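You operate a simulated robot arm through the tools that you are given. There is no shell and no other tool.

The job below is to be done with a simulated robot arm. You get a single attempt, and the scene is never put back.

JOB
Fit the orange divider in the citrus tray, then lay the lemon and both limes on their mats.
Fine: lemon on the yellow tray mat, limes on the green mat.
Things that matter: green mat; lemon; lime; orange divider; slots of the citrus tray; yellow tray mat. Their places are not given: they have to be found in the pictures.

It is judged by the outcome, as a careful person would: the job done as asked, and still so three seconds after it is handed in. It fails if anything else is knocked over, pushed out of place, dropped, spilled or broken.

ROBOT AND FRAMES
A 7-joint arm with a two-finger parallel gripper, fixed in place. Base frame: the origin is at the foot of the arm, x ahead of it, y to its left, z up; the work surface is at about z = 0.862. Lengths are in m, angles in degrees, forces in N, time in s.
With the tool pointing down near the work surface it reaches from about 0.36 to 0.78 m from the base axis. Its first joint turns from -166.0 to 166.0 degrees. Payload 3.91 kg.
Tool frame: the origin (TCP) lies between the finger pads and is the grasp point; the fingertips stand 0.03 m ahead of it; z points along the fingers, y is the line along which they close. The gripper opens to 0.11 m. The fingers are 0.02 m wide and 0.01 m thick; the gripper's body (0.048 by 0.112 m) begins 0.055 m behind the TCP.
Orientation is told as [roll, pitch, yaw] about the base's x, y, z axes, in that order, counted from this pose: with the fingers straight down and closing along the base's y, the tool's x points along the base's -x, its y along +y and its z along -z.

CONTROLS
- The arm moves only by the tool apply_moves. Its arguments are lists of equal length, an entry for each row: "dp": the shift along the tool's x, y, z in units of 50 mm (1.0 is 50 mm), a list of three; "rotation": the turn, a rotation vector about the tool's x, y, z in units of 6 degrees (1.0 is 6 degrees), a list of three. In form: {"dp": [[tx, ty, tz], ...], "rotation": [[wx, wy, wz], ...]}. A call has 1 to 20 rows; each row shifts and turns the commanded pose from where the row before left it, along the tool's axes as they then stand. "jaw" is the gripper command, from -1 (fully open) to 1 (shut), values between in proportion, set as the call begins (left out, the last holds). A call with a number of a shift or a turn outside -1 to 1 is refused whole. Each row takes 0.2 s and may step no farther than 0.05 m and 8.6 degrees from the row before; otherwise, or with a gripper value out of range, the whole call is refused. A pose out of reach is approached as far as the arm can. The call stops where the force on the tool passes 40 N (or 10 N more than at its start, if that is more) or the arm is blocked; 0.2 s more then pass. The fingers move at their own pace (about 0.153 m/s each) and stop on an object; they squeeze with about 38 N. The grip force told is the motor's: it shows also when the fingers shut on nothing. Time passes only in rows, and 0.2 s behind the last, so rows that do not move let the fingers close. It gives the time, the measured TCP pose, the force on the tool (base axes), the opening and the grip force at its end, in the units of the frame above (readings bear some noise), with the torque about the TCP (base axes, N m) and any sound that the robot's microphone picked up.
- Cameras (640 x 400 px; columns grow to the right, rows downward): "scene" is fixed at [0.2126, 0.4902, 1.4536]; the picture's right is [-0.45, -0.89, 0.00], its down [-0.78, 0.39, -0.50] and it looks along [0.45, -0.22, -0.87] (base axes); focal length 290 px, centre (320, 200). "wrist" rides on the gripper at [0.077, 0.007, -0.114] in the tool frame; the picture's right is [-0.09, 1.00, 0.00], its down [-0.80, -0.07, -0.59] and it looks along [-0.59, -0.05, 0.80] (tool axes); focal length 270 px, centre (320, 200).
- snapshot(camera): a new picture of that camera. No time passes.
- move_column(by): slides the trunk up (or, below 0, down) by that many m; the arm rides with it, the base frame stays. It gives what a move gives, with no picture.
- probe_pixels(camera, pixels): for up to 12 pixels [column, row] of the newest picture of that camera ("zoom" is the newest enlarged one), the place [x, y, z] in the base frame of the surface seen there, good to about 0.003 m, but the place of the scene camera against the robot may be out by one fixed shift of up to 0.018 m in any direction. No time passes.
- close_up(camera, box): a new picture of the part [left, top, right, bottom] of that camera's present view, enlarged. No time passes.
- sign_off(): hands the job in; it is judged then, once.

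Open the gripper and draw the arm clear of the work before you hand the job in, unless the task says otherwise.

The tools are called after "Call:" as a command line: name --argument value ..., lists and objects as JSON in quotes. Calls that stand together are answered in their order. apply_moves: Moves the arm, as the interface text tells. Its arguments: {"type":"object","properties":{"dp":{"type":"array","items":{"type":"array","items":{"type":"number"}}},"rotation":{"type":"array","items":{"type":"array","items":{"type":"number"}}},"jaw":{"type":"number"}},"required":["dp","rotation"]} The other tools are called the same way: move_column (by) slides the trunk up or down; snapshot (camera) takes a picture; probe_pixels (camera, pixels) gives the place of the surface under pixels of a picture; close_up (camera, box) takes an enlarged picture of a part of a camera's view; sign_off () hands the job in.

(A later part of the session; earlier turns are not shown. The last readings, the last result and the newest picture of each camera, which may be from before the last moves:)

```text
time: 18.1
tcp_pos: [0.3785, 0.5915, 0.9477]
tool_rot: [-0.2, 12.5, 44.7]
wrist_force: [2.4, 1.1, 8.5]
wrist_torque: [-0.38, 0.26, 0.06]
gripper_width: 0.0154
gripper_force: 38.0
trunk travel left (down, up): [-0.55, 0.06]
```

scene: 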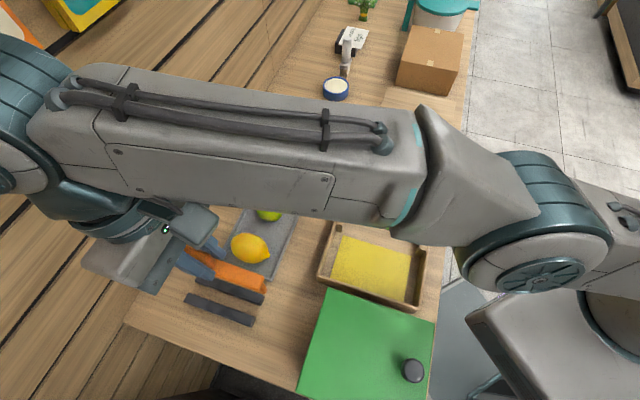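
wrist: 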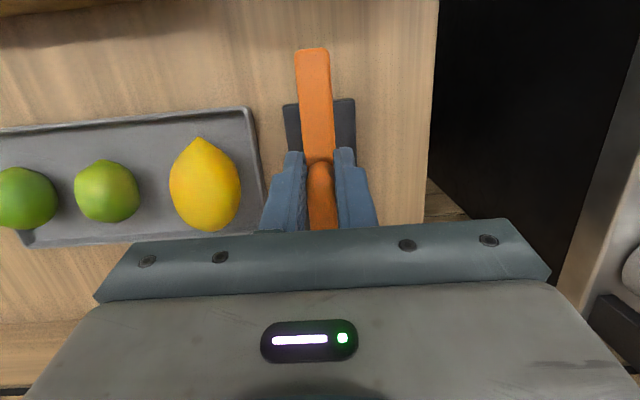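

There's now 8.5 N of upward force, so the divider is standing on the surface. I'll open the jaw to about 50 mm.

Call:
apply_moves --dp '[[0, 0, 0], [0, 0, 0], [0, 0, 0], [0, 0, 0]]' --rotation '[[0, 0, 0], [0, 0, 0], [0, 0, 0], [0, 0, 0]]' --jaw 0.1

Call:
close_up --camera "wrist" --box '[250, 30, 390, 240]'

Call:
probe_pixels --camera "zoom" --pixels '[[305, 45], [306, 70], [308, 100], [310, 140], [313, 180], [316, 220], [316, 300]]'

```text
time: 19.1
tcp_pos: [0.3782, 0.5909, 0.9473]
tool_rot: [-0.2, 12.6, 44.8]
wrist_force: [0.1, 0.2, -1.0]
wrist_torque: [0.01, 0.0, -0.01]
gripper_width: 0.0494
gripper_force: 0.1
trunk travel left (down, up): [-0.55, 0.06]
```

```text
1.90 times, centred on (320, 135) of wrist
```

zoom: 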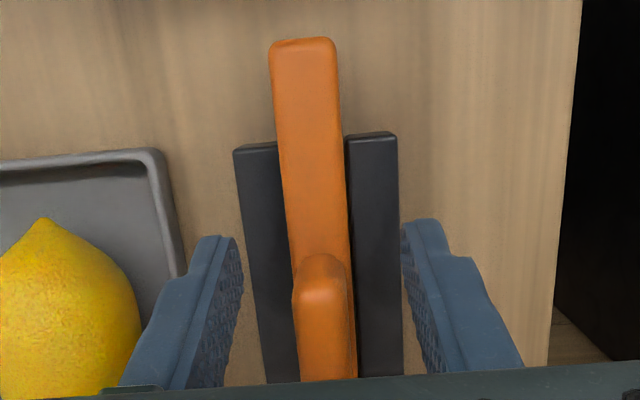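

```text
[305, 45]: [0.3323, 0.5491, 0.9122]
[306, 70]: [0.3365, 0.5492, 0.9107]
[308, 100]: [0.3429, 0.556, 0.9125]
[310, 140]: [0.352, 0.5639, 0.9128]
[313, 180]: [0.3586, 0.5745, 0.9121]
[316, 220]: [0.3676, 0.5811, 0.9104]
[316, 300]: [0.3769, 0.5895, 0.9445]
```

The divider stands level in the rest at z≈0.911, centred at about (0.394,0.608). I'll rise 60 mm and bring the tool back to vertical.

Call:
apply_moves --dp '[[0.0876, 0, -0.39], [0.0876, 0, -0.39], [0.0876, 0, -0.39], [0, 0, 0], [0, 0, 0], [0, 0, 0], [0, 0, 0]]' --rotation '[[0, 0, 0], [0, 0, 0], [0, 0, 0], [0, -1.0, 0], [0, -1.0, 0], [0.03, -0.1, 0], [0, 0, 0]]'

Call:
snapshot --camera "wrist"

Call:
snapshot --camera "scene"

```text
time: 20.7
tcp_pos: [0.3779, 0.5926, 1.0048]
tool_rot: [-0.5, 0.0, 44.7]
wrist_force: [-0.1, 0.6, -0.1]
wrist_torque: [0.04, 0.0, -0.02]
gripper_width: 0.0494
gripper_force: 0.0
trunk travel left (down, up): [-0.55, 0.06]
```

```text
taken
```

wrist: 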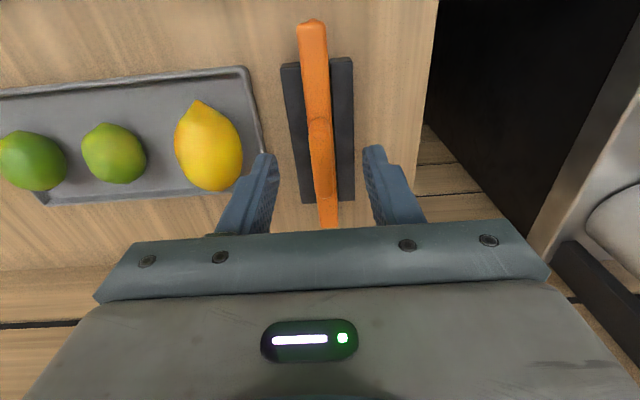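

```text
taken
```

scene: 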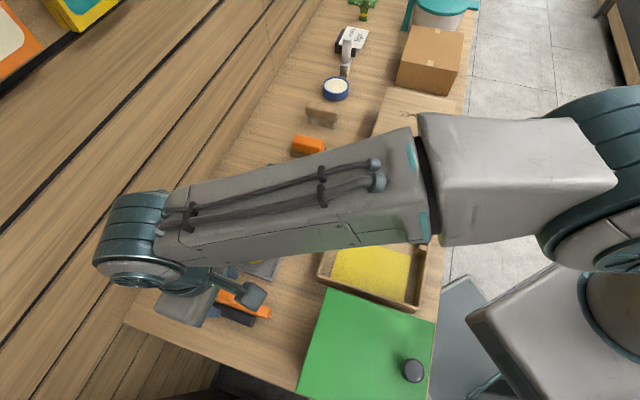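

The tool is vertical again. I'll measure the grip tab once more before re-grasping.

Call:
close_up --camera "wrist" --box '[250, 10, 400, 235]'

Call:
probe_pixels --camera "wrist" --pixels '[[312, 28], [302, 30], [323, 30], [305, 70], [328, 70], [319, 120], [310, 130], [331, 130], [313, 180], [335, 180], [324, 195], [327, 215]]'

```text
1.78 times, centred on (325, 122) of wrist
```

zoom: 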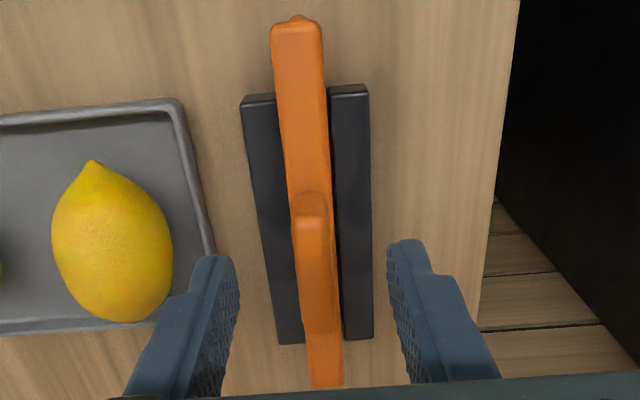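

```text
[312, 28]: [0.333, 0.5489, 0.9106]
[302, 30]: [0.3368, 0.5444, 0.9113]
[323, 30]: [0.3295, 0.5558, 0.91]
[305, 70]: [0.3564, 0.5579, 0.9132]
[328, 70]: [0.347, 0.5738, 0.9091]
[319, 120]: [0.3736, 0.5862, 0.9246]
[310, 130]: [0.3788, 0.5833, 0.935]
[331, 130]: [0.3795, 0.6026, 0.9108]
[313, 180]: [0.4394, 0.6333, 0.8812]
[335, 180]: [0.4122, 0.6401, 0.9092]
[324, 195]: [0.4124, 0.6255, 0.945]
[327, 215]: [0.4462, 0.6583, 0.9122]
```

The grip centre is near (0.393,0.6075). I'll move over it, fix the small roll and yaw, and descend to the same grasp height of 0.946.

Call:
apply_moves --dp '[[-0.22, 0.01, 0], [-0.218, 0.01, 0], [0, 0, 0.4], [0, 0, 0.4], [0, 0, 0.38], [0, 0, 0]]' --rotation '[[-0.083, 0, -0.05], [0, 0, 0], [0, 0, 0], [0, 0, 0], [0, 0, 0], [0, 0, 0]]'

Call:
close_up --camera "wrist" --box '[220, 60, 420, 230]'

```text
time: 22.1
tcp_pos: [0.3923, 0.6097, 0.9482]
tool_rot: [0.0, 0.0, 45.2]
wrist_force: [-1.0, 0.0, -0.3]
wrist_torque: [0.01, 0.03, 0.02]
gripper_width: 0.0494
gripper_force: 0.1
trunk travel left (down, up): [-0.55, 0.06]
```

```text
2.35 times, centred on (320, 145) of wrist
```

zoom: 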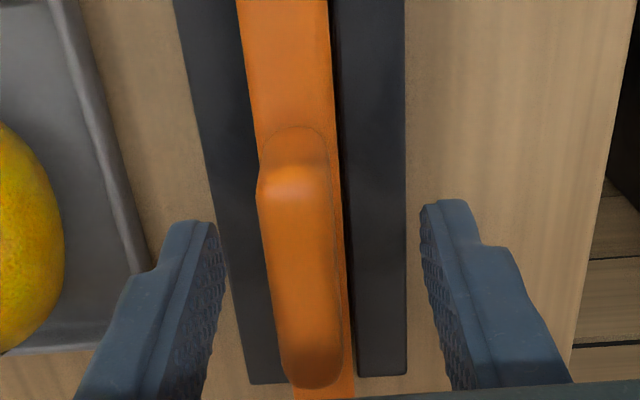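

The grip lies a few millimetres to the left of the jaw's centre. I'll shift 3 mm along tool −y first, then close.

Call:
apply_moves --dp '[[0, -0.06, 0], [0, 0, 0]]' --rotation '[[0, 0, 0], [0, 0, 0]]'

Call:
apply_moves --dp '[[0, 0, 0], [0, 0, 0], [0, 0, 0], [0, 0, 0]]' --rotation '[[0, 0, 0], [0, 0, 0], [0, 0, 0], [0, 0, 0]]' --jaw 1

Call:
close_up --camera "wrist" --box '[220, 60, 420, 230]'

```text
time: 22.7
tcp_pos: [0.3953, 0.6064, 0.9486]
tool_rot: [0.2, 0.1, 45.1]
wrist_force: [0.4, -0.3, 0.5]
wrist_torque: [-0.01, 0.0, -0.02]
gripper_width: 0.0499
gripper_force: 0.0
trunk travel left (down, up): [-0.55, 0.06]
```

```text
time: 23.7
tcp_pos: [0.3947, 0.6071, 0.9478]
tool_rot: [0.2, 0.1, 45.2]
wrist_force: [0.4, 0.0, 0.3]
wrist_torque: [-0.03, -0.05, 0.01]
gripper_width: 0.0153
gripper_force: 38.1
trunk travel left (down, up): [-0.55, 0.06]
```

```text
2.35 times, centred on (320, 145) of wrist
```

zoom: 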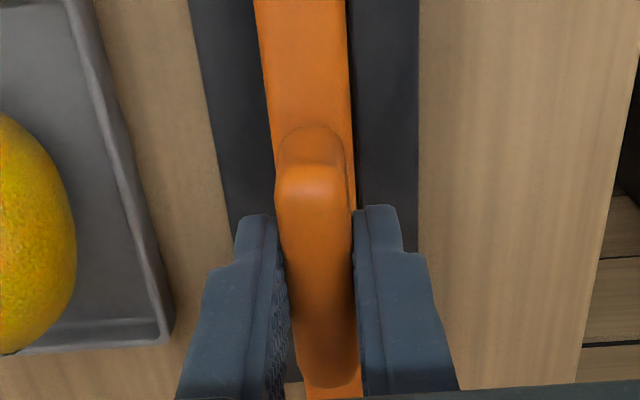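

The divider is re-gripped near its centre at 15.3 mm. I'll lift it and carry it above the box's height, staying well to the +x side of the box's corner.

Call:
apply_moves --dp '[[0, 0, -0.3], [0, 0, -0.5], [0, 0, -0.7], [0, 0, -0.7], [0.387, -0.622, -0.4], [0.387, -0.622, -0.4], [0.387, -0.622, -0.4], [0, 0, 0]]' --rotation '[[0, 0, 0], [0, 0, 0], [0, 0, 0], [0, 0, 0], [0, 0, 0], [0, 0, 0], [0, 0, 0], [0, 0, 0]]'

Call:
snapshot --camera "wrist"

Call:
snapshot --camera "scene"

```text
time: 25.5
tcp_pos: [0.4197, 0.4984, 1.1168]
tool_rot: [0.1, -0.1, 45.1]
wrist_force: [-0.2, 0.3, 0.4]
wrist_torque: [0.04, 0.0, 0.01]
gripper_width: 0.0155
gripper_force: 37.7
trunk travel left (down, up): [-0.55, 0.06]
```

```text
taken
```

wrist: 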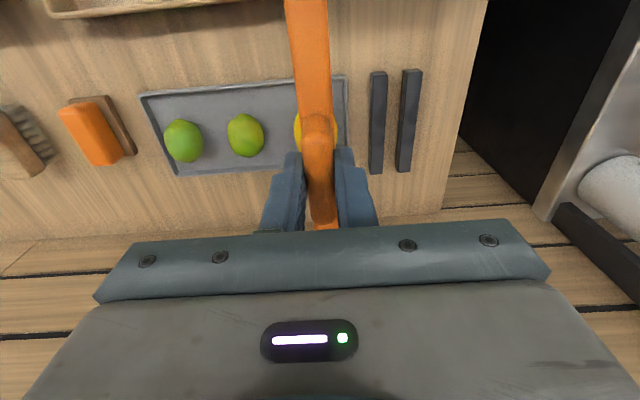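

```text
taken
```

scene: 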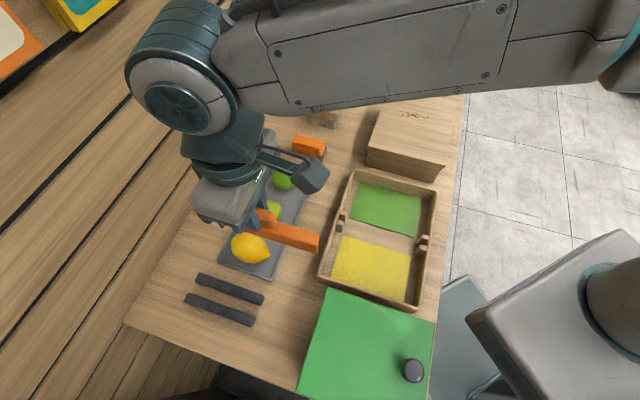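

The divider is secure and well above everything. I'll probe the crate's height and the divider's level before going to the viewing spot beside the slots.

Call:
probe_pixels --camera "scene" --pixels '[[405, 120], [410, 160], [375, 165], [440, 178], [282, 230], [300, 236], [315, 242], [318, 250], [265, 222]]'

Call:
apply_moves --dp '[[0, 0, -0.4], [0.712, -0.099, 0], [0.712, -0.099, 0], [0.712, -0.099, 0], [0.712, -0.099, 0], [0.712, -0.099, 0], [0.712, -0.099, 0], [0, 0, 0]]' --rotation '[[0, 0, 0], [0, 0, 0], [0, 0, 0], [0, 0, 0], [0, 0, 0], [0, 0, 0], [0, 0, 0], [0, 0, 0]]'

Call:
snapshot --camera "wrist"

Call:
snapshot --camera "scene"

```text
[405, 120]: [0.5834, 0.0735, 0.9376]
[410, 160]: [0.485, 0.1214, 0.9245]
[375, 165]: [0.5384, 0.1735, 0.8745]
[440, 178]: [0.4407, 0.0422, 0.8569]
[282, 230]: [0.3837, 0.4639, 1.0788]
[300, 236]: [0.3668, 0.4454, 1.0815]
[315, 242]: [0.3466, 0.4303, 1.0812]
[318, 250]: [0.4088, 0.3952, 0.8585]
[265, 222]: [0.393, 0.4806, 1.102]
```

```text
time: 27.3
tcp_pos: [0.2902, 0.3262, 1.1353]
tool_rot: [0.0, 0.0, 45.1]
wrist_force: [0.1, 0.9, -1.0]
wrist_torque: [0.0, 0.03, 0.0]
gripper_width: 0.0157
gripper_force: 38.0
trunk travel left (down, up): [-0.55, 0.06]
```

```text
taken
```

wrist: 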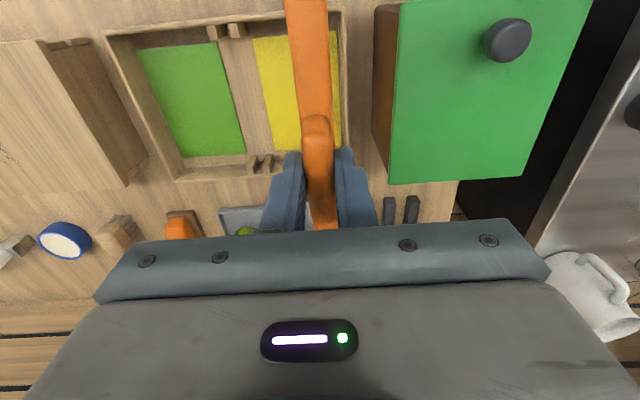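

```text
taken
```

scene: 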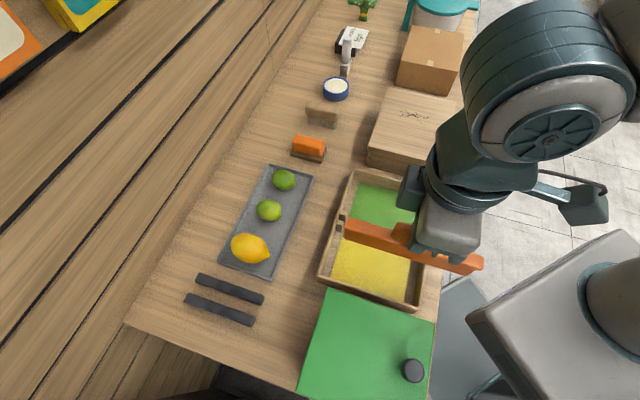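

Both slots show to the left of the divider in the wrist view, slot A at about (228,30) and slot B at about (261,163). I'll zoom in on each.

Call:
close_up --camera "wrist" --box '[200, 10, 264, 50]'

Call:
probe_pixels --camera "zoom" --pixels '[[100, 150], [200, 150], [250, 200], [300, 150], [350, 150], [400, 150], [450, 150]]'

Call:
close_up --camera "wrist" --box '[229, 143, 293, 183]'

```text
10.00 times, centred on (232, 30) of wrist
```

zoom: 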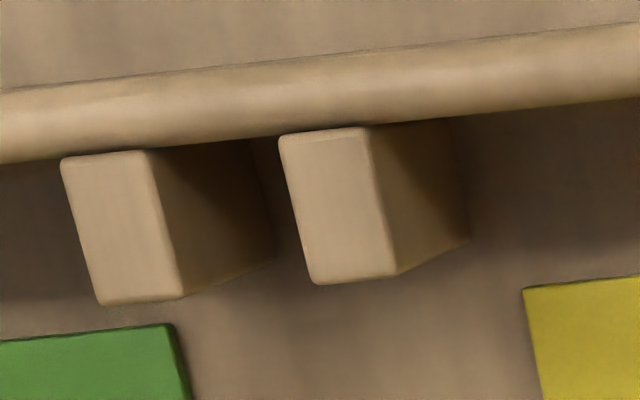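

```text
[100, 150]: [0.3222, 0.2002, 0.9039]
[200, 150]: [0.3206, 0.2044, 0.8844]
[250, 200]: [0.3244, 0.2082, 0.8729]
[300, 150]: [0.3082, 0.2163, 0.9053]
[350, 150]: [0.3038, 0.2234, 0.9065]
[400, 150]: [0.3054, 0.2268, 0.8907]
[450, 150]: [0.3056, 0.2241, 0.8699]
```

```text
10.00 times, centred on (261, 163) of wrist
```

zoom: 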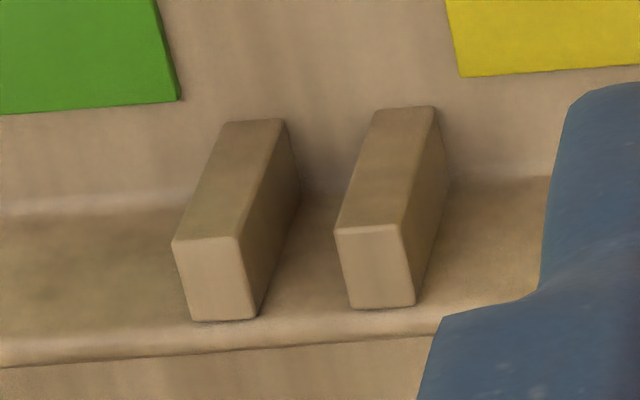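

The slot gap is about 13–14 mm, with posts about 9.5 mm thick. I'll probe the post tops in both zooms to fix the slot centres.

Call:
probe_pixels --camera "zoom" --pixels '[[185, 250], [240, 250], [215, 279], [200, 305], [250, 305], [345, 240], [400, 240], [375, 266], [355, 295], [408, 290], [225, 330], [380, 318]]'

Call:
close_up --camera "wrist" --box '[200, 10, 264, 50]'

Call:
probe_pixels --camera "zoom" --pixels '[[75, 180], [150, 180], [118, 225], [105, 290], [170, 290], [295, 165], [365, 165], [335, 205], [320, 270], [385, 265], [340, 130], [120, 150]]'

```text
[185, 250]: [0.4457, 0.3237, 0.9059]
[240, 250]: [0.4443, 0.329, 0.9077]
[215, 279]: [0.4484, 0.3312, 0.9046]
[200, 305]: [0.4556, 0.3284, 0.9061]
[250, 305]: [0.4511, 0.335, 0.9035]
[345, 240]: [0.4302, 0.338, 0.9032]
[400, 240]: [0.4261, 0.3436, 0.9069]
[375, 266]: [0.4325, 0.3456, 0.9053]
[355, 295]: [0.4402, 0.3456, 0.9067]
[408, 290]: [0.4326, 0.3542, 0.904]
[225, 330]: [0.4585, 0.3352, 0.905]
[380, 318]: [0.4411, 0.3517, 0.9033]
```

```text
10.00 times, centred on (232, 30) of wrist
```

zoom: 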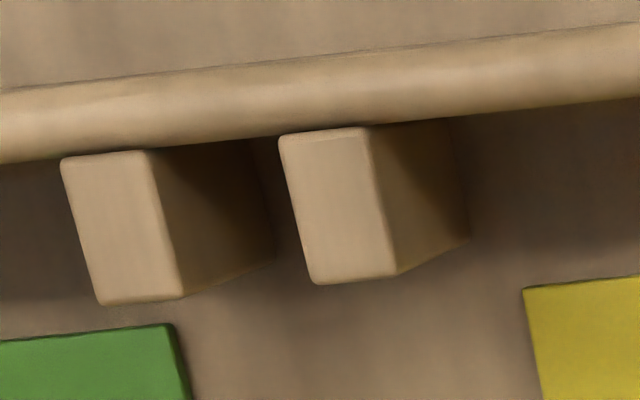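

```text
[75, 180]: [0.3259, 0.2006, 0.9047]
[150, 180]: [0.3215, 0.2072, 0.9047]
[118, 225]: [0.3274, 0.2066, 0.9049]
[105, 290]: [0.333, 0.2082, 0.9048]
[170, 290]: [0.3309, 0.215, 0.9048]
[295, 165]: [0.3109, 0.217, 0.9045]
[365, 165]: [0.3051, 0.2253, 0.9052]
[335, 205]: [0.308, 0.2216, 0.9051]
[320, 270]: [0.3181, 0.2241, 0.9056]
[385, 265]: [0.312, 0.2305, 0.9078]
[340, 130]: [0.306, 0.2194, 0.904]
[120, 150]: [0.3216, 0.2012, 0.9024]
```

The slot line is at y−x≈−0.1034 and runs at 45°, with its centre near (0.380,0.2766). The walls leave about 6 mm of slack at each end. I'll measure the held bar in the same picture to get the relative move.

Call:
close_up --camera "wrist" --box '[270, 0, 370, 120]'

Call:
probe_pixels --camera "zoom" --pixels '[[230, 40], [360, 40], [295, 40], [238, 120], [368, 120], [303, 120], [245, 220], [375, 220], [310, 220], [252, 320], [380, 320], [315, 320]]'

Call:
probe_pixels --camera "scene" --pixels '[[350, 225], [348, 232], [365, 232], [380, 237], [478, 264], [481, 260], [465, 262], [455, 262], [345, 220]]'

```text
3.33 times, centred on (320, 60) of wrist
```

zoom: 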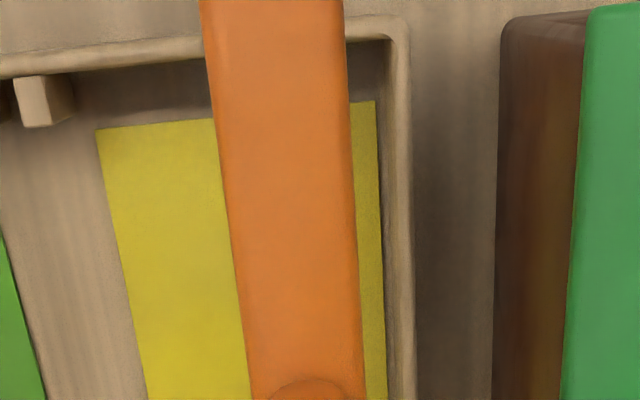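

```text
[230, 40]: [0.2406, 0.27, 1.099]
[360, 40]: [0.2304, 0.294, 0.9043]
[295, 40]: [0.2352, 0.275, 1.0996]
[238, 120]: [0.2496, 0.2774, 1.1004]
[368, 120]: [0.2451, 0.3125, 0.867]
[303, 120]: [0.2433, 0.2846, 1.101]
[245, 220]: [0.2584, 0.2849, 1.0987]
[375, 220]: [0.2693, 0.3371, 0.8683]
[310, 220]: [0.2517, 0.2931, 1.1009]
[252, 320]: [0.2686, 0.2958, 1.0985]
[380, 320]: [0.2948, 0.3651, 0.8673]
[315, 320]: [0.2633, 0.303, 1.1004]
```

```text
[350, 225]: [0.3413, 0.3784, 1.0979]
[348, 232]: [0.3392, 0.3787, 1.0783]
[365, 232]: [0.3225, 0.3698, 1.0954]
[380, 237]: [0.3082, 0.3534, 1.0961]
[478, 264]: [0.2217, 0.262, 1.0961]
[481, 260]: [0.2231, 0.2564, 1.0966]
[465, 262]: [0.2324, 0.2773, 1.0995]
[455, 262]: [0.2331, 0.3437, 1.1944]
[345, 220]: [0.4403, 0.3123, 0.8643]
```

The bar is level, parallel to the slots, and at y−x≈0.0373. It needs −99.5 mm across and +28 mm along. I'll move over the slots and lower to a little above the rim.

Call:
apply_moves --dp '[[-0.185, -0.663, 0], [-0.185, -0.663, 0], [-0.185, -0.663, 0], [0, 0, 0.625], [0, 0, 0.625], [0, 0, 0.625], [0, 0, 0.5], [0, 0, 0]]' --rotation '[[0, 0, 0], [0, 0, 0], [0, 0, 0], [0, 0, 0], [0, 0, 0], [0, 0, 0], [0, 0, 0], [0, 0, 0]]'

Call:
snapshot --camera "wrist"

Call:
snapshot --camera "scene"

Call:
close_up --camera "scene" --box '[310, 150, 470, 310]'

```text
time: 29.1
tcp_pos: [0.3785, 0.2755, 1.0206]
tool_rot: [0.1, 0.0, 45.1]
wrist_force: [-0.4, 0.3, -1.8]
wrist_torque: [0.02, -0.04, -0.01]
gripper_width: 0.0154
gripper_force: 37.5
trunk travel left (down, up): [-0.55, 0.06]
```

```text
taken
```

wrist: 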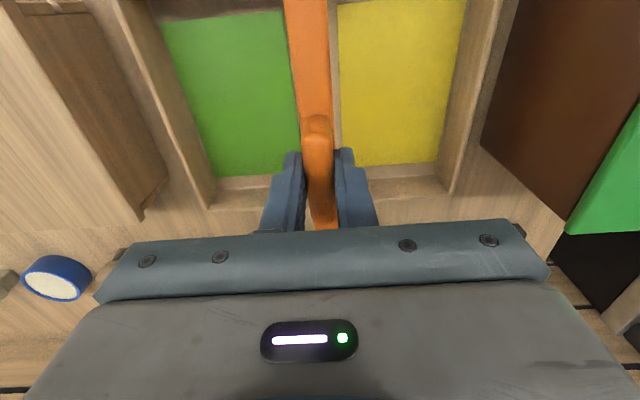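

```text
taken
```

scene: 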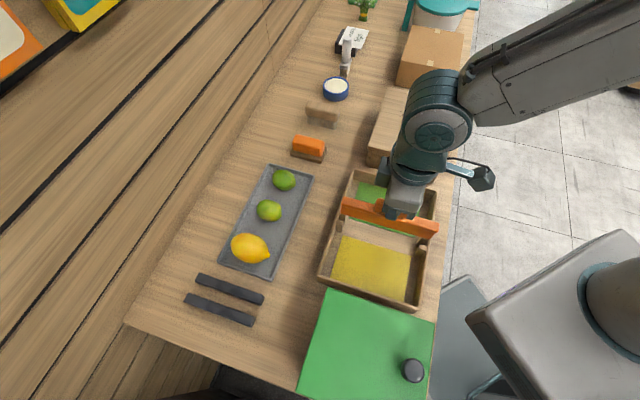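

```text
2.50 times, centred on (390, 230) of scene
```

zoom: 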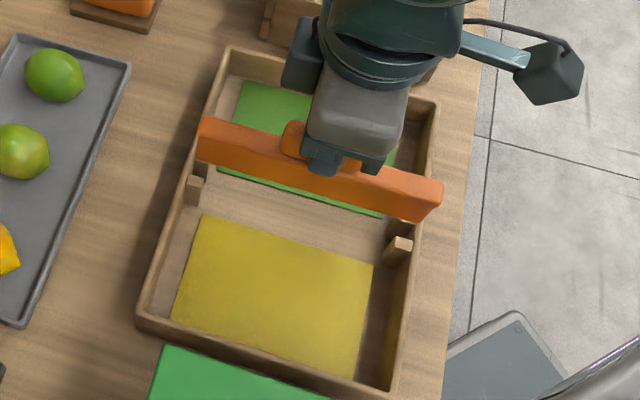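

The divider is over the slots. I'll check its sideways position with wrist probes before lowering.

Call:
close_up --camera "wrist" --box '[260, 0, 380, 120]'

Call:
probe_pixels --camera "zoom" --pixels '[[210, 40], [250, 40], [300, 40], [225, 150], [265, 150], [315, 150], [235, 250], [275, 250], [325, 250], [210, 100], [370, 100], [395, 100]]'

Call:
probe_pixels --camera "scene" --pixels '[[346, 204], [360, 209], [432, 228], [420, 225], [340, 225], [424, 247], [437, 231], [342, 202]]'

```text
3.33 times, centred on (320, 60) of wrist
```

zoom: 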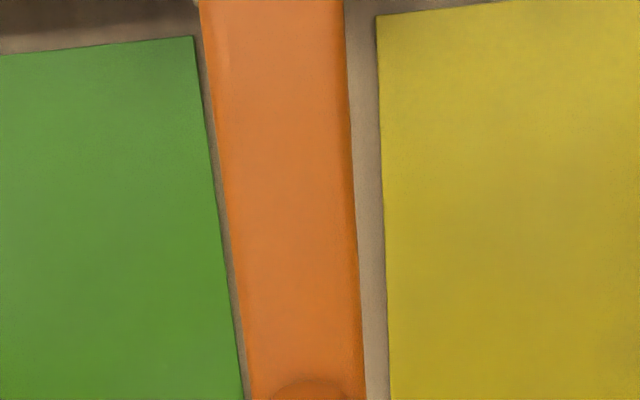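

```text
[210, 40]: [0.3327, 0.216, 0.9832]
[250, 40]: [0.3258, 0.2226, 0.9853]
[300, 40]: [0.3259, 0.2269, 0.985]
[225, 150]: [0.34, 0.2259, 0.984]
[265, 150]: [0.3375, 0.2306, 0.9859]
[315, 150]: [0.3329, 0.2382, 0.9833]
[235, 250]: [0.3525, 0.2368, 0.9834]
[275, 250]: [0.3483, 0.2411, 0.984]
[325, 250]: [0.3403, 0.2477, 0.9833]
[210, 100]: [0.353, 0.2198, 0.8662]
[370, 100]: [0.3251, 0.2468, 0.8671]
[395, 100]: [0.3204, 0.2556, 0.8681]
```

```text
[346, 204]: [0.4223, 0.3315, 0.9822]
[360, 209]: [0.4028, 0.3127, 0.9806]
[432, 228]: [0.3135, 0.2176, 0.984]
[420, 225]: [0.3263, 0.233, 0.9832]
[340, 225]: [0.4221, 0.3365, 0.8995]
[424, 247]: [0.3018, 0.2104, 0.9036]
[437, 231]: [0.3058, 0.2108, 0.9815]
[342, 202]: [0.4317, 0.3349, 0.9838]
```

The bar reads y−x≈−0.101 to −0.103 against a target of −0.1034. I'll lower to about 5 mm above the posts and look closely at both ends from the scene camera.

Call:
apply_moves --dp '[[0, 0, 0.26], [0, 0, 0.24], [0, 0, 0]]' --rotation '[[0, 0, 0], [0, 0, 0], [0, 0, 0]]'

Call:
close_up --camera "scene" --box '[325, 195, 373, 225]'

Call:
close_up --camera "scene" --box '[400, 220, 448, 250]'

Call:
close_up --camera "wrist" --box '[180, 100, 420, 250]'

```text
time: 29.9
tcp_pos: [0.3792, 0.2756, 0.9937]
tool_rot: [0.2, -0.1, 45.2]
wrist_force: [1.1, 0.6, -1.0]
wrist_torque: [0.01, -0.04, -0.02]
gripper_width: 0.0156
gripper_force: 37.7
trunk travel left (down, up): [-0.55, 0.06]
```

```text
13.33 times, centred on (349, 210) of scene
```

zoom: 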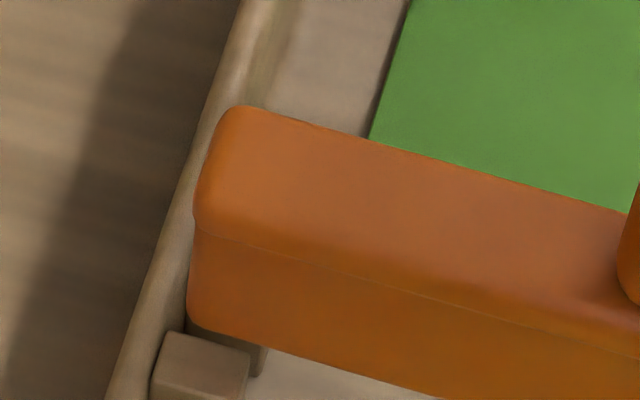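

```text
13.33 times, centred on (424, 235) of scene
```

zoom: 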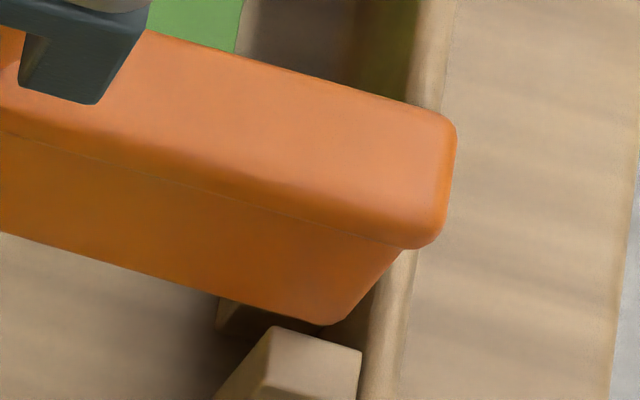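

```text
2.67 times, centred on (300, 175) of wrist
```

zoom: 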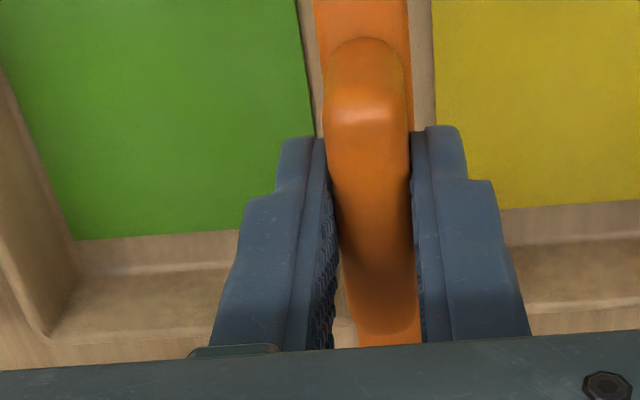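

From the close-ups, the blade is about 1.3 mm off the yellow-side post at the near end and about 0.4 mm at the far end. The end gaps are about 6 and 3 mm. I'll correct the yaw by −0.25° and nudge the position slightly, then look again.

Call:
apply_moves --dp '[[0.024, -0.012, 0], [0, 0, 0], [0, 0, 0]]' --rotation '[[0, 0, 0.042], [0, 0, 0], [0, 0, 0]]'

Call:
close_up --camera "scene" --box '[325, 202, 365, 227]'

Call:
close_up --camera "scene" --box '[405, 230, 445, 255]'

```text
time: 30.7
tcp_pos: [0.3802, 0.2745, 0.9941]
tool_rot: [0.1, 0.1, 44.7]
wrist_force: [0.0, -0.5, -1.2]
wrist_torque: [0.01, 0.01, 0.0]
gripper_width: 0.0155
gripper_force: 37.9
trunk travel left (down, up): [-0.55, 0.06]
```

```text
16.00 times, centred on (345, 214) of scene
```

zoom: 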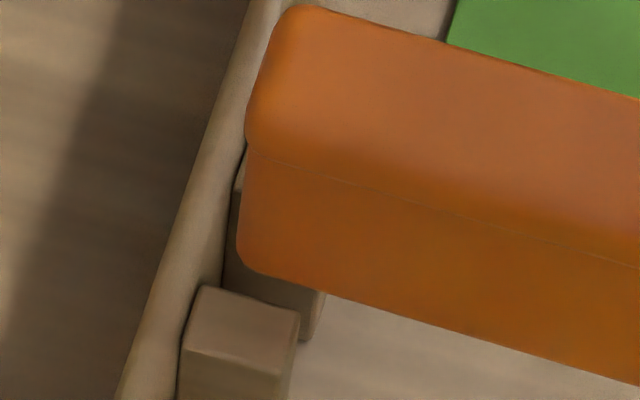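

```text
16.00 times, centred on (425, 242) of scene
```

zoom: 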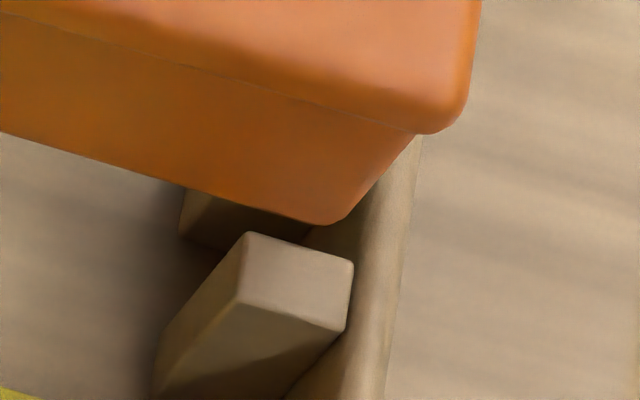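

The blade now clears the yellow-side posts by about 2 mm at both ends, inside a slot slack I estimate at ±2.3 mm. I'll lower slowly into the slots, watching the force.

Call:
apply_moves --dp '[[0, 0, 0.08], [0, 0, 0.08], [0, 0, 0.08], [0, 0, 0]]' --rotation '[[0, 0, 0], [0, 0, 0], [0, 0, 0], [0, 0, 0]]'

Call:
close_up --camera "scene" --box '[325, 202, 365, 227]'

Call:
close_up --camera "scene" --box '[405, 230, 445, 255]'

```text
time: 31.7
tcp_pos: [0.381, 0.2737, 0.9807]
tool_rot: [0.1, 0.0, 44.7]
wrist_force: [0.2, 0.0, 0.0]
wrist_torque: [-0.03, -0.03, -0.01]
gripper_width: 0.0154
gripper_force: 37.7
trunk travel left (down, up): [-0.55, 0.06]
```

```text
16.00 times, centred on (345, 214) of scene
```

zoom: 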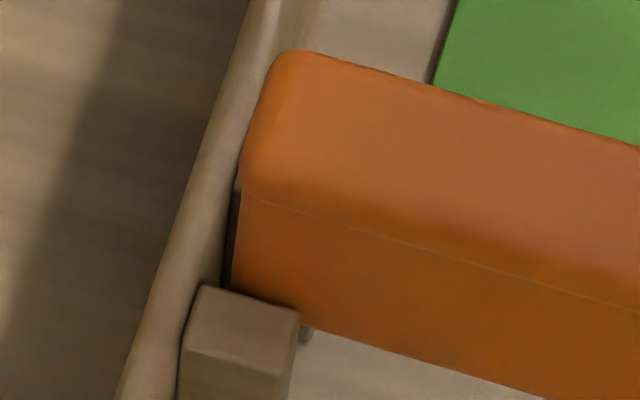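

```text
16.00 times, centred on (425, 242) of scene
```

zoom: 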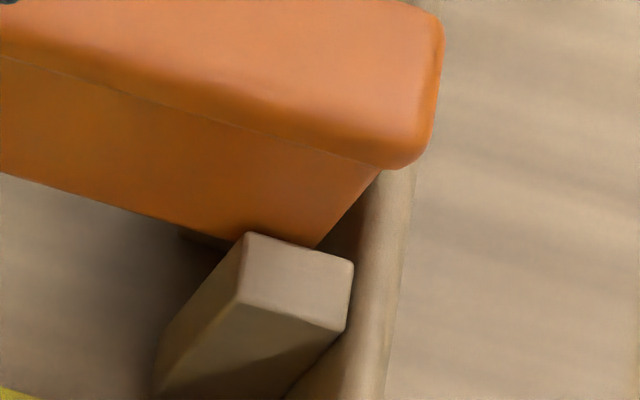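

The yellow-side posts now cover the blade's lower edge at both ends, and there is no contact force. I'll carry on down.

Call:
apply_moves --dp '[[0, 0, 0.12], [0, 0, 0.12], [0, 0, 0.12], [0, 0, 0.06], [0, 0, 0]]' --rotation '[[0, 0, 0], [0, 0, 0], [0, 0, 0], [0, 0, 0], [0, 0, 0]]'

Call:
close_up --camera "scene" --box '[325, 202, 365, 227]'

Call:
close_up --camera "scene" --box '[405, 230, 445, 255]'

```text
time: 32.9
tcp_pos: [0.3807, 0.2726, 0.9603]
tool_rot: [0.1, 0.0, 44.7]
wrist_force: [0.2, 0.2, -0.3]
wrist_torque: [-0.01, -0.02, -0.01]
gripper_width: 0.0153
gripper_force: 37.7
trunk travel left (down, up): [-0.55, 0.06]
```

```text
16.00 times, centred on (345, 214) of scene
```

zoom: 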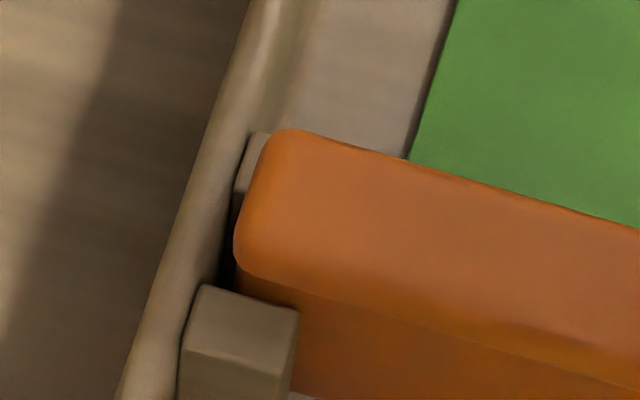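

```text
16.00 times, centred on (425, 242) of scene
```

zoom: 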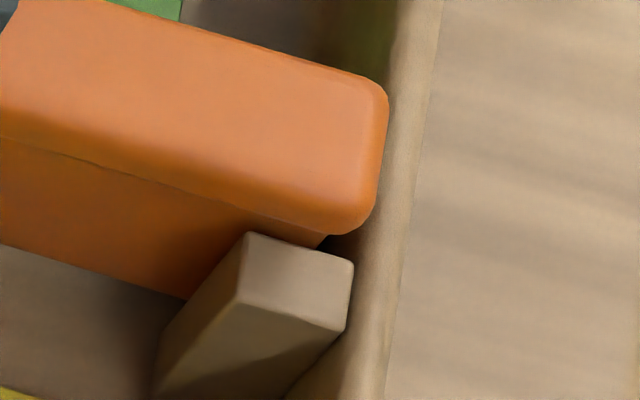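

The bar is nearly down to the post tops, with no force yet. I'll do the last few millimetres in 2 mm rows.

Call:
apply_moves --dp '[[0, 0, 0.04], [0, 0, 0.04], [0, 0, 0.03], [0, 0, 0]]' --rotation '[[0, 0, 0], [0, 0, 0], [0, 0, 0], [0, 0, 0]]'

```text
time: 33.9
tcp_pos: [0.3792, 0.2743, 0.9536]
tool_rot: [0.1, -0.1, 44.8]
wrist_force: [0.6, -0.2, -1.2]
wrist_torque: [0.03, 0.04, 0.01]
gripper_width: 0.0155
gripper_force: 38.4
trunk travel left (down, up): [-0.55, 0.06]
```

Still no contact at TCP z=0.9536. I'll go on in 1 mm rows.

Call:
apply_moves --dp '[[0, 0, 0.02], [0, 0, 0.02], [0, 0, 0]]' --rotation '[[0, 0, 0], [0, 0, 0], [0, 0, 0]]'

Call:
close_up --camera "scene" --box '[405, 230, 445, 255]'

```text
time: 34.7
tcp_pos: [0.3802, 0.2741, 0.9538]
tool_rot: [0.2, -0.1, 44.8]
wrist_force: [-0.8, -1.2, 21.6]
wrist_torque: [-0.67, 0.68, 0.03]
gripper_width: 0.0156
gripper_force: 38.4
trunk travel left (down, up): [-0.55, 0.06]
```

```text
16.00 times, centred on (425, 242) of scene
```

zoom: 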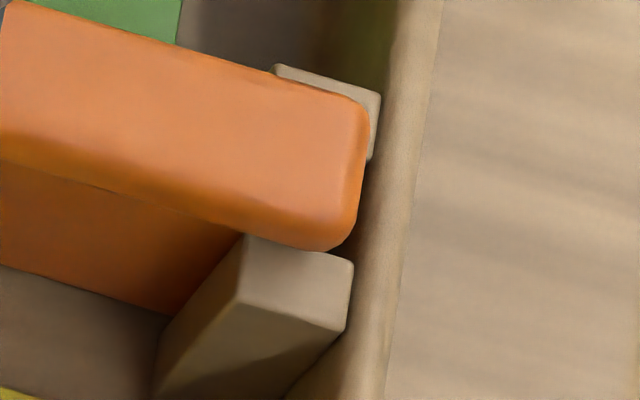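

There's 21.6 N of upward force, biased toward the near end, so the divider has seated. I'll relieve 0.5 mm and open the jaw to release it.

Call:
apply_moves --dp '[[0, 0, -0.015], [0, 0, 0]]' --rotation '[[0, 0, 0], [0, 0, 0]]'

Call:
apply_moves --dp '[[0, 0, 0], [0, 0, 0], [0, 0, 0]]' --rotation '[[0, 0, 0], [0, 0, 0], [0, 0, 0]]' --jaw 0.1

Call:
apply_moves --dp '[[0, 0, -0.4], [0, 0, -0.6], [0, 0, -0.8], [0, 0, -0.8], [0, 0, -0.4], [0, 0, 0]]' --rotation '[[0, 0, 0], [0, 0, 0], [0, 0, 0], [0, 0, 0], [0, 0, 0], [0, 0, 0]]'

Call:
snapshot --camera "wrist"

Call:
snapshot --camera "scene"

Call:
close_up --camera "scene" --box '[310, 150, 470, 310]'

```text
time: 35.3
tcp_pos: [0.3801, 0.2733, 0.9529]
tool_rot: [0.2, -0.2, 44.9]
wrist_force: [2.6, -0.5, 16.3]
wrist_torque: [0.01, -0.17, -0.01]
gripper_width: 0.0153
gripper_force: 38.0
trunk travel left (down, up): [-0.55, 0.06]
```

```text
time: 36.1
tcp_pos: [0.3796, 0.2742, 0.9528]
tool_rot: [0.1, 0.0, 44.8]
wrist_force: [-0.2, -0.7, -0.8]
wrist_torque: [0.02, 0.0, 0.01]
gripper_width: 0.0497
gripper_force: 0.0
trunk travel left (down, up): [-0.55, 0.06]
```

```text
time: 37.5
tcp_pos: [0.3813, 0.2729, 1.1033]
tool_rot: [0.1, 0.0, 44.8]
wrist_force: [-0.2, 0.2, 0.4]
wrist_torque: [-0.02, 0.01, 0.01]
gripper_width: 0.0497
gripper_force: 0.0
trunk travel left (down, up): [-0.55, 0.06]
```

```text
taken
```

wrist: 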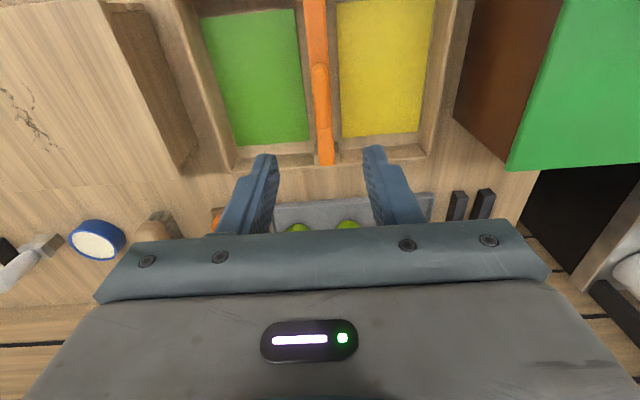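

```text
taken
```

scene: 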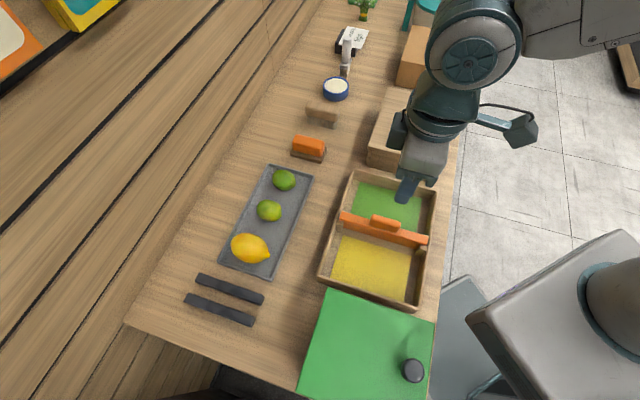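

```text
2.50 times, centred on (390, 230) of scene
```

zoom: 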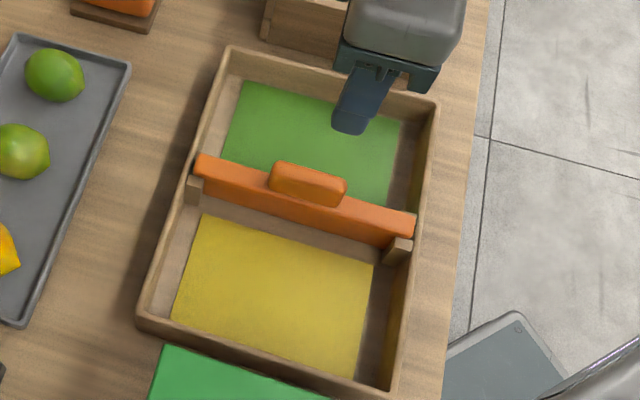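

The divider stands upright in both slots. I'll probe its top for level and take readings on the fruit and mats.

Call:
probe_pixels --camera "scene" --pixels '[[343, 214], [355, 219], [365, 221], [405, 234], [415, 237], [425, 241], [385, 222]]'

Call:
close_up --camera "scene" --box '[215, 155, 325, 285]'

Call:
probe_pixels --camera "scene" --pixels '[[284, 180], [274, 180], [294, 181], [269, 210], [259, 210], [281, 211], [249, 248], [233, 245], [262, 250], [270, 254], [250, 265], [300, 200]]'

```text
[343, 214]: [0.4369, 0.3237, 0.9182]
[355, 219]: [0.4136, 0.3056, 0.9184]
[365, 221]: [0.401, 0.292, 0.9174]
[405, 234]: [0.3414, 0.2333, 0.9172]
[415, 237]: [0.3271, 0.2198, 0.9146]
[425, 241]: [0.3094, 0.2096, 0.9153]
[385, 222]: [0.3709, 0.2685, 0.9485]
```

```text
3.08 times, centred on (270, 220) of scene
```

zoom: 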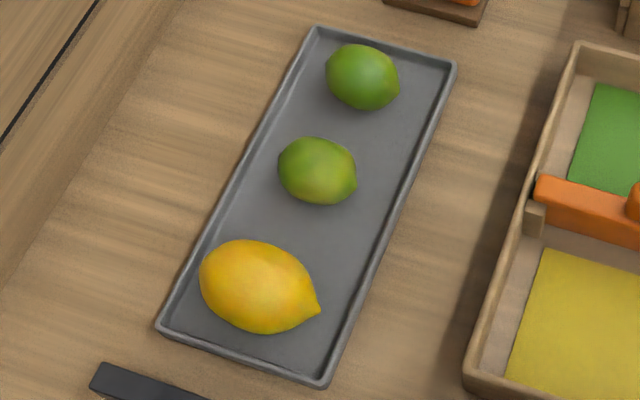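

```text
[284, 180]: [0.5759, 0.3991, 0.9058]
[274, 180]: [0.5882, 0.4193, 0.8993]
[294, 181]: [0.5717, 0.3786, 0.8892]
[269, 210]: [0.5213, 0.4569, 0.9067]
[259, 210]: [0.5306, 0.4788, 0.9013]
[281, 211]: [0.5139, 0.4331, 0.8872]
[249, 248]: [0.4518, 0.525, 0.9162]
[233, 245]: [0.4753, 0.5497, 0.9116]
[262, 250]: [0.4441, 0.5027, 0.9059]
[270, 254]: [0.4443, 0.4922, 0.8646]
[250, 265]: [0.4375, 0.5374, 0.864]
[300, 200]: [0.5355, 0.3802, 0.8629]
```

The divider top reads 0.915–0.918 along its length, so it is level and seated. Next, the fruit: I'll move above the platter and measure the pieces with the wrist camera.

Call:
apply_moves --dp '[[-0.87, 0.134, 0], [-0.87, 0.134, 0], [-0.87, 0.134, 0], [-0.87, 0.134, 0], [-0.87, 0.134, 0], [0, 0, 0]]' --rotation '[[0, 0, 0], [0, 0, 0], [0, 0, 0], [0, 0, 0], [0, 0, 0], [0, 0, 0]]'

Call:
snapshot --camera "wrist"

Call:
close_up --camera "wrist" --box '[180, 30, 460, 170]'

```text
time: 38.9
tcp_pos: [0.5123, 0.4529, 1.1036]
tool_rot: [0.0, 0.0, 44.7]
wrist_force: [0.6, -0.2, 0.2]
wrist_torque: [-0.02, -0.02, 0.02]
gripper_width: 0.0495
gripper_force: 0.0
trunk travel left (down, up): [-0.55, 0.06]
```

```text
taken
```

wrist: 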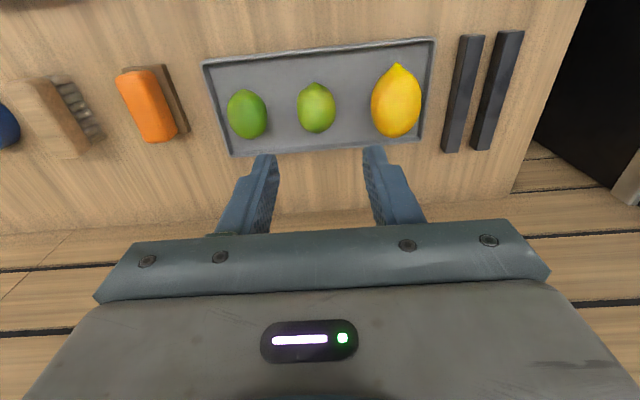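

```text
2.29 times, centred on (320, 100) of wrist
```

zoom: 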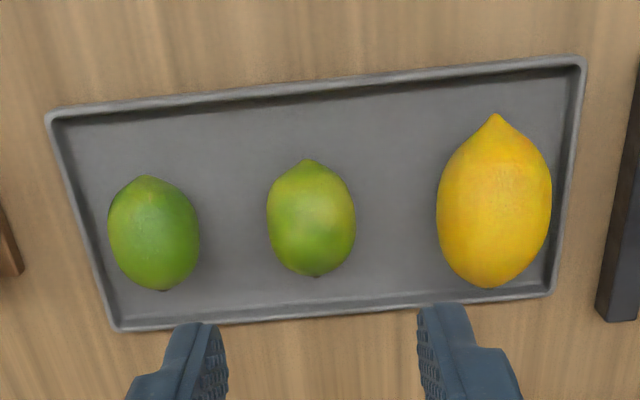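

The long axes of the fruit run along the tool's x, so this yaw closes across their short sides. I'll probe their left, right, near and far edges and tops.

Call:
probe_pixels --camera "zoom" --pixels '[[114, 235], [155, 235], [193, 235], [150, 190], [160, 280], [272, 218], [311, 218], [350, 218], [308, 170], [316, 268], [330, 250], [330, 300]]'

Call:
probe_pixels --camera "zoom" --pixels '[[442, 210], [494, 210], [546, 210], [496, 125], [490, 280], [494, 240], [400, 240], [120, 320], [545, 288], [575, 65], [300, 95], [570, 200]]'

```text
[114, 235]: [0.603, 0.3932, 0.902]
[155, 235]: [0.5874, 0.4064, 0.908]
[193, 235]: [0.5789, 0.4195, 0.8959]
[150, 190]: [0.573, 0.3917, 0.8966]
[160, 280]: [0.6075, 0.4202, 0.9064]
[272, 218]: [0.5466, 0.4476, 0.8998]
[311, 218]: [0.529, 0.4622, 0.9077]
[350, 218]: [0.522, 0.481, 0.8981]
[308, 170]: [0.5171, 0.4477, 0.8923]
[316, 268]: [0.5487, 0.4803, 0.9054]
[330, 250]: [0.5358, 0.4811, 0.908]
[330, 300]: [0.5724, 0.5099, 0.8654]
```

```text
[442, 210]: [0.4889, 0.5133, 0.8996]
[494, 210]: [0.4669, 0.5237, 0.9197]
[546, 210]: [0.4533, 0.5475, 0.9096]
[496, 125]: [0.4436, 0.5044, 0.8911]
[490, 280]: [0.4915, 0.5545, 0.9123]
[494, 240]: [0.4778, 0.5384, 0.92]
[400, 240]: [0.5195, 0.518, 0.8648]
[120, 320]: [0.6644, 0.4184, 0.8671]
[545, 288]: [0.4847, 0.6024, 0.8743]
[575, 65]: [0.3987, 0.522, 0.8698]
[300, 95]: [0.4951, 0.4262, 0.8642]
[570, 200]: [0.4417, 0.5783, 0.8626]
```

Lime 1 is at about (0.597,0.407), lime 2 at (0.534,0.466) and the lemon at (0.468,0.535), with the platter rim near z≈0.873. I'll go above lime 1 with the jaw at about 52 mm.

Call:
apply_moves --dp '[[-0.184, -0.617, 0.69], [-0.184, -0.617, 0.69], [-0.184, -0.617, 0.69], [0, 0, 0]]' --rotation '[[0, 0, 0], [0, 0, 0], [0, 0, 0], [0, 0, 0]]' --jaw 0.05

Call:
snapshot --camera "wrist"

Call:
close_up --camera "wrist" --box '[220, 60, 420, 230]'

```text
time: 39.9
tcp_pos: [0.5958, 0.4057, 0.9993]
tool_rot: [0.0, 0.0, 44.9]
wrist_force: [-0.3, -0.6, 0.7]
wrist_torque: [0.02, -0.02, 0.01]
gripper_width: 0.0524
gripper_force: 0.1
trunk travel left (down, up): [-0.55, 0.06]
```

```text
taken
```

wrist: 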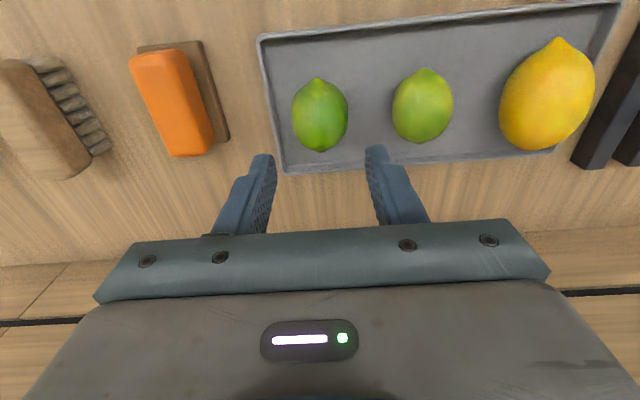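

```text
2.35 times, centred on (320, 145) of wrist
```

zoom: 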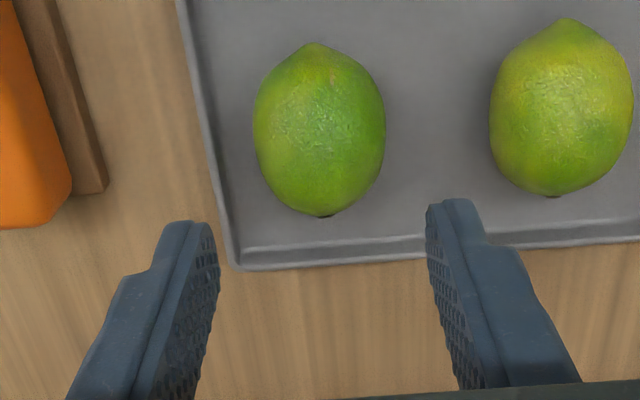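

Projected to lime height, the TCP falls at (320,115) in the picture, and lime 1's centre is at (320,115). I'll descend to TCP z≈0.908, which keeps the fingertips above the platter rim.

Call:
apply_moves --dp '[[0, 0, 0.6], [0, 0, 0.6], [0, 0, 0.4], [0, 0, 0.22], [0, 0, 0]]' --rotation '[[0, 0, 0], [0, 0, 0], [0, 0, 0], [0, 0, 0], [0, 0, 0]]'

Call:
snapshot --camera "wrist"

```text
time: 41.1
tcp_pos: [0.5954, 0.407, 0.9081]
tool_rot: [0.1, 0.0, 44.8]
wrist_force: [-0.5, 0.7, -0.3]
wrist_torque: [0.0, -0.01, -0.03]
gripper_width: 0.0523
gripper_force: 0.1
trunk travel left (down, up): [-0.55, 0.06]
```

```text
taken
```

wrist: 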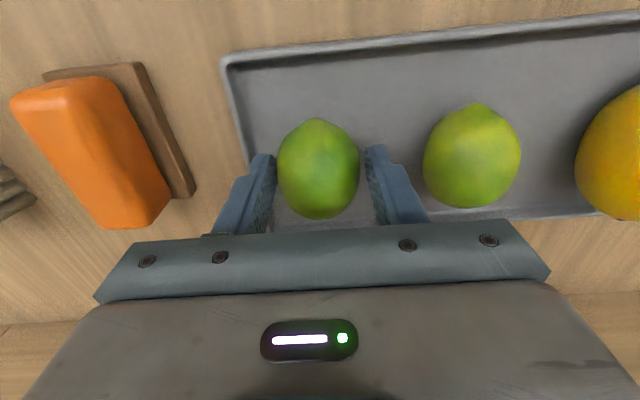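

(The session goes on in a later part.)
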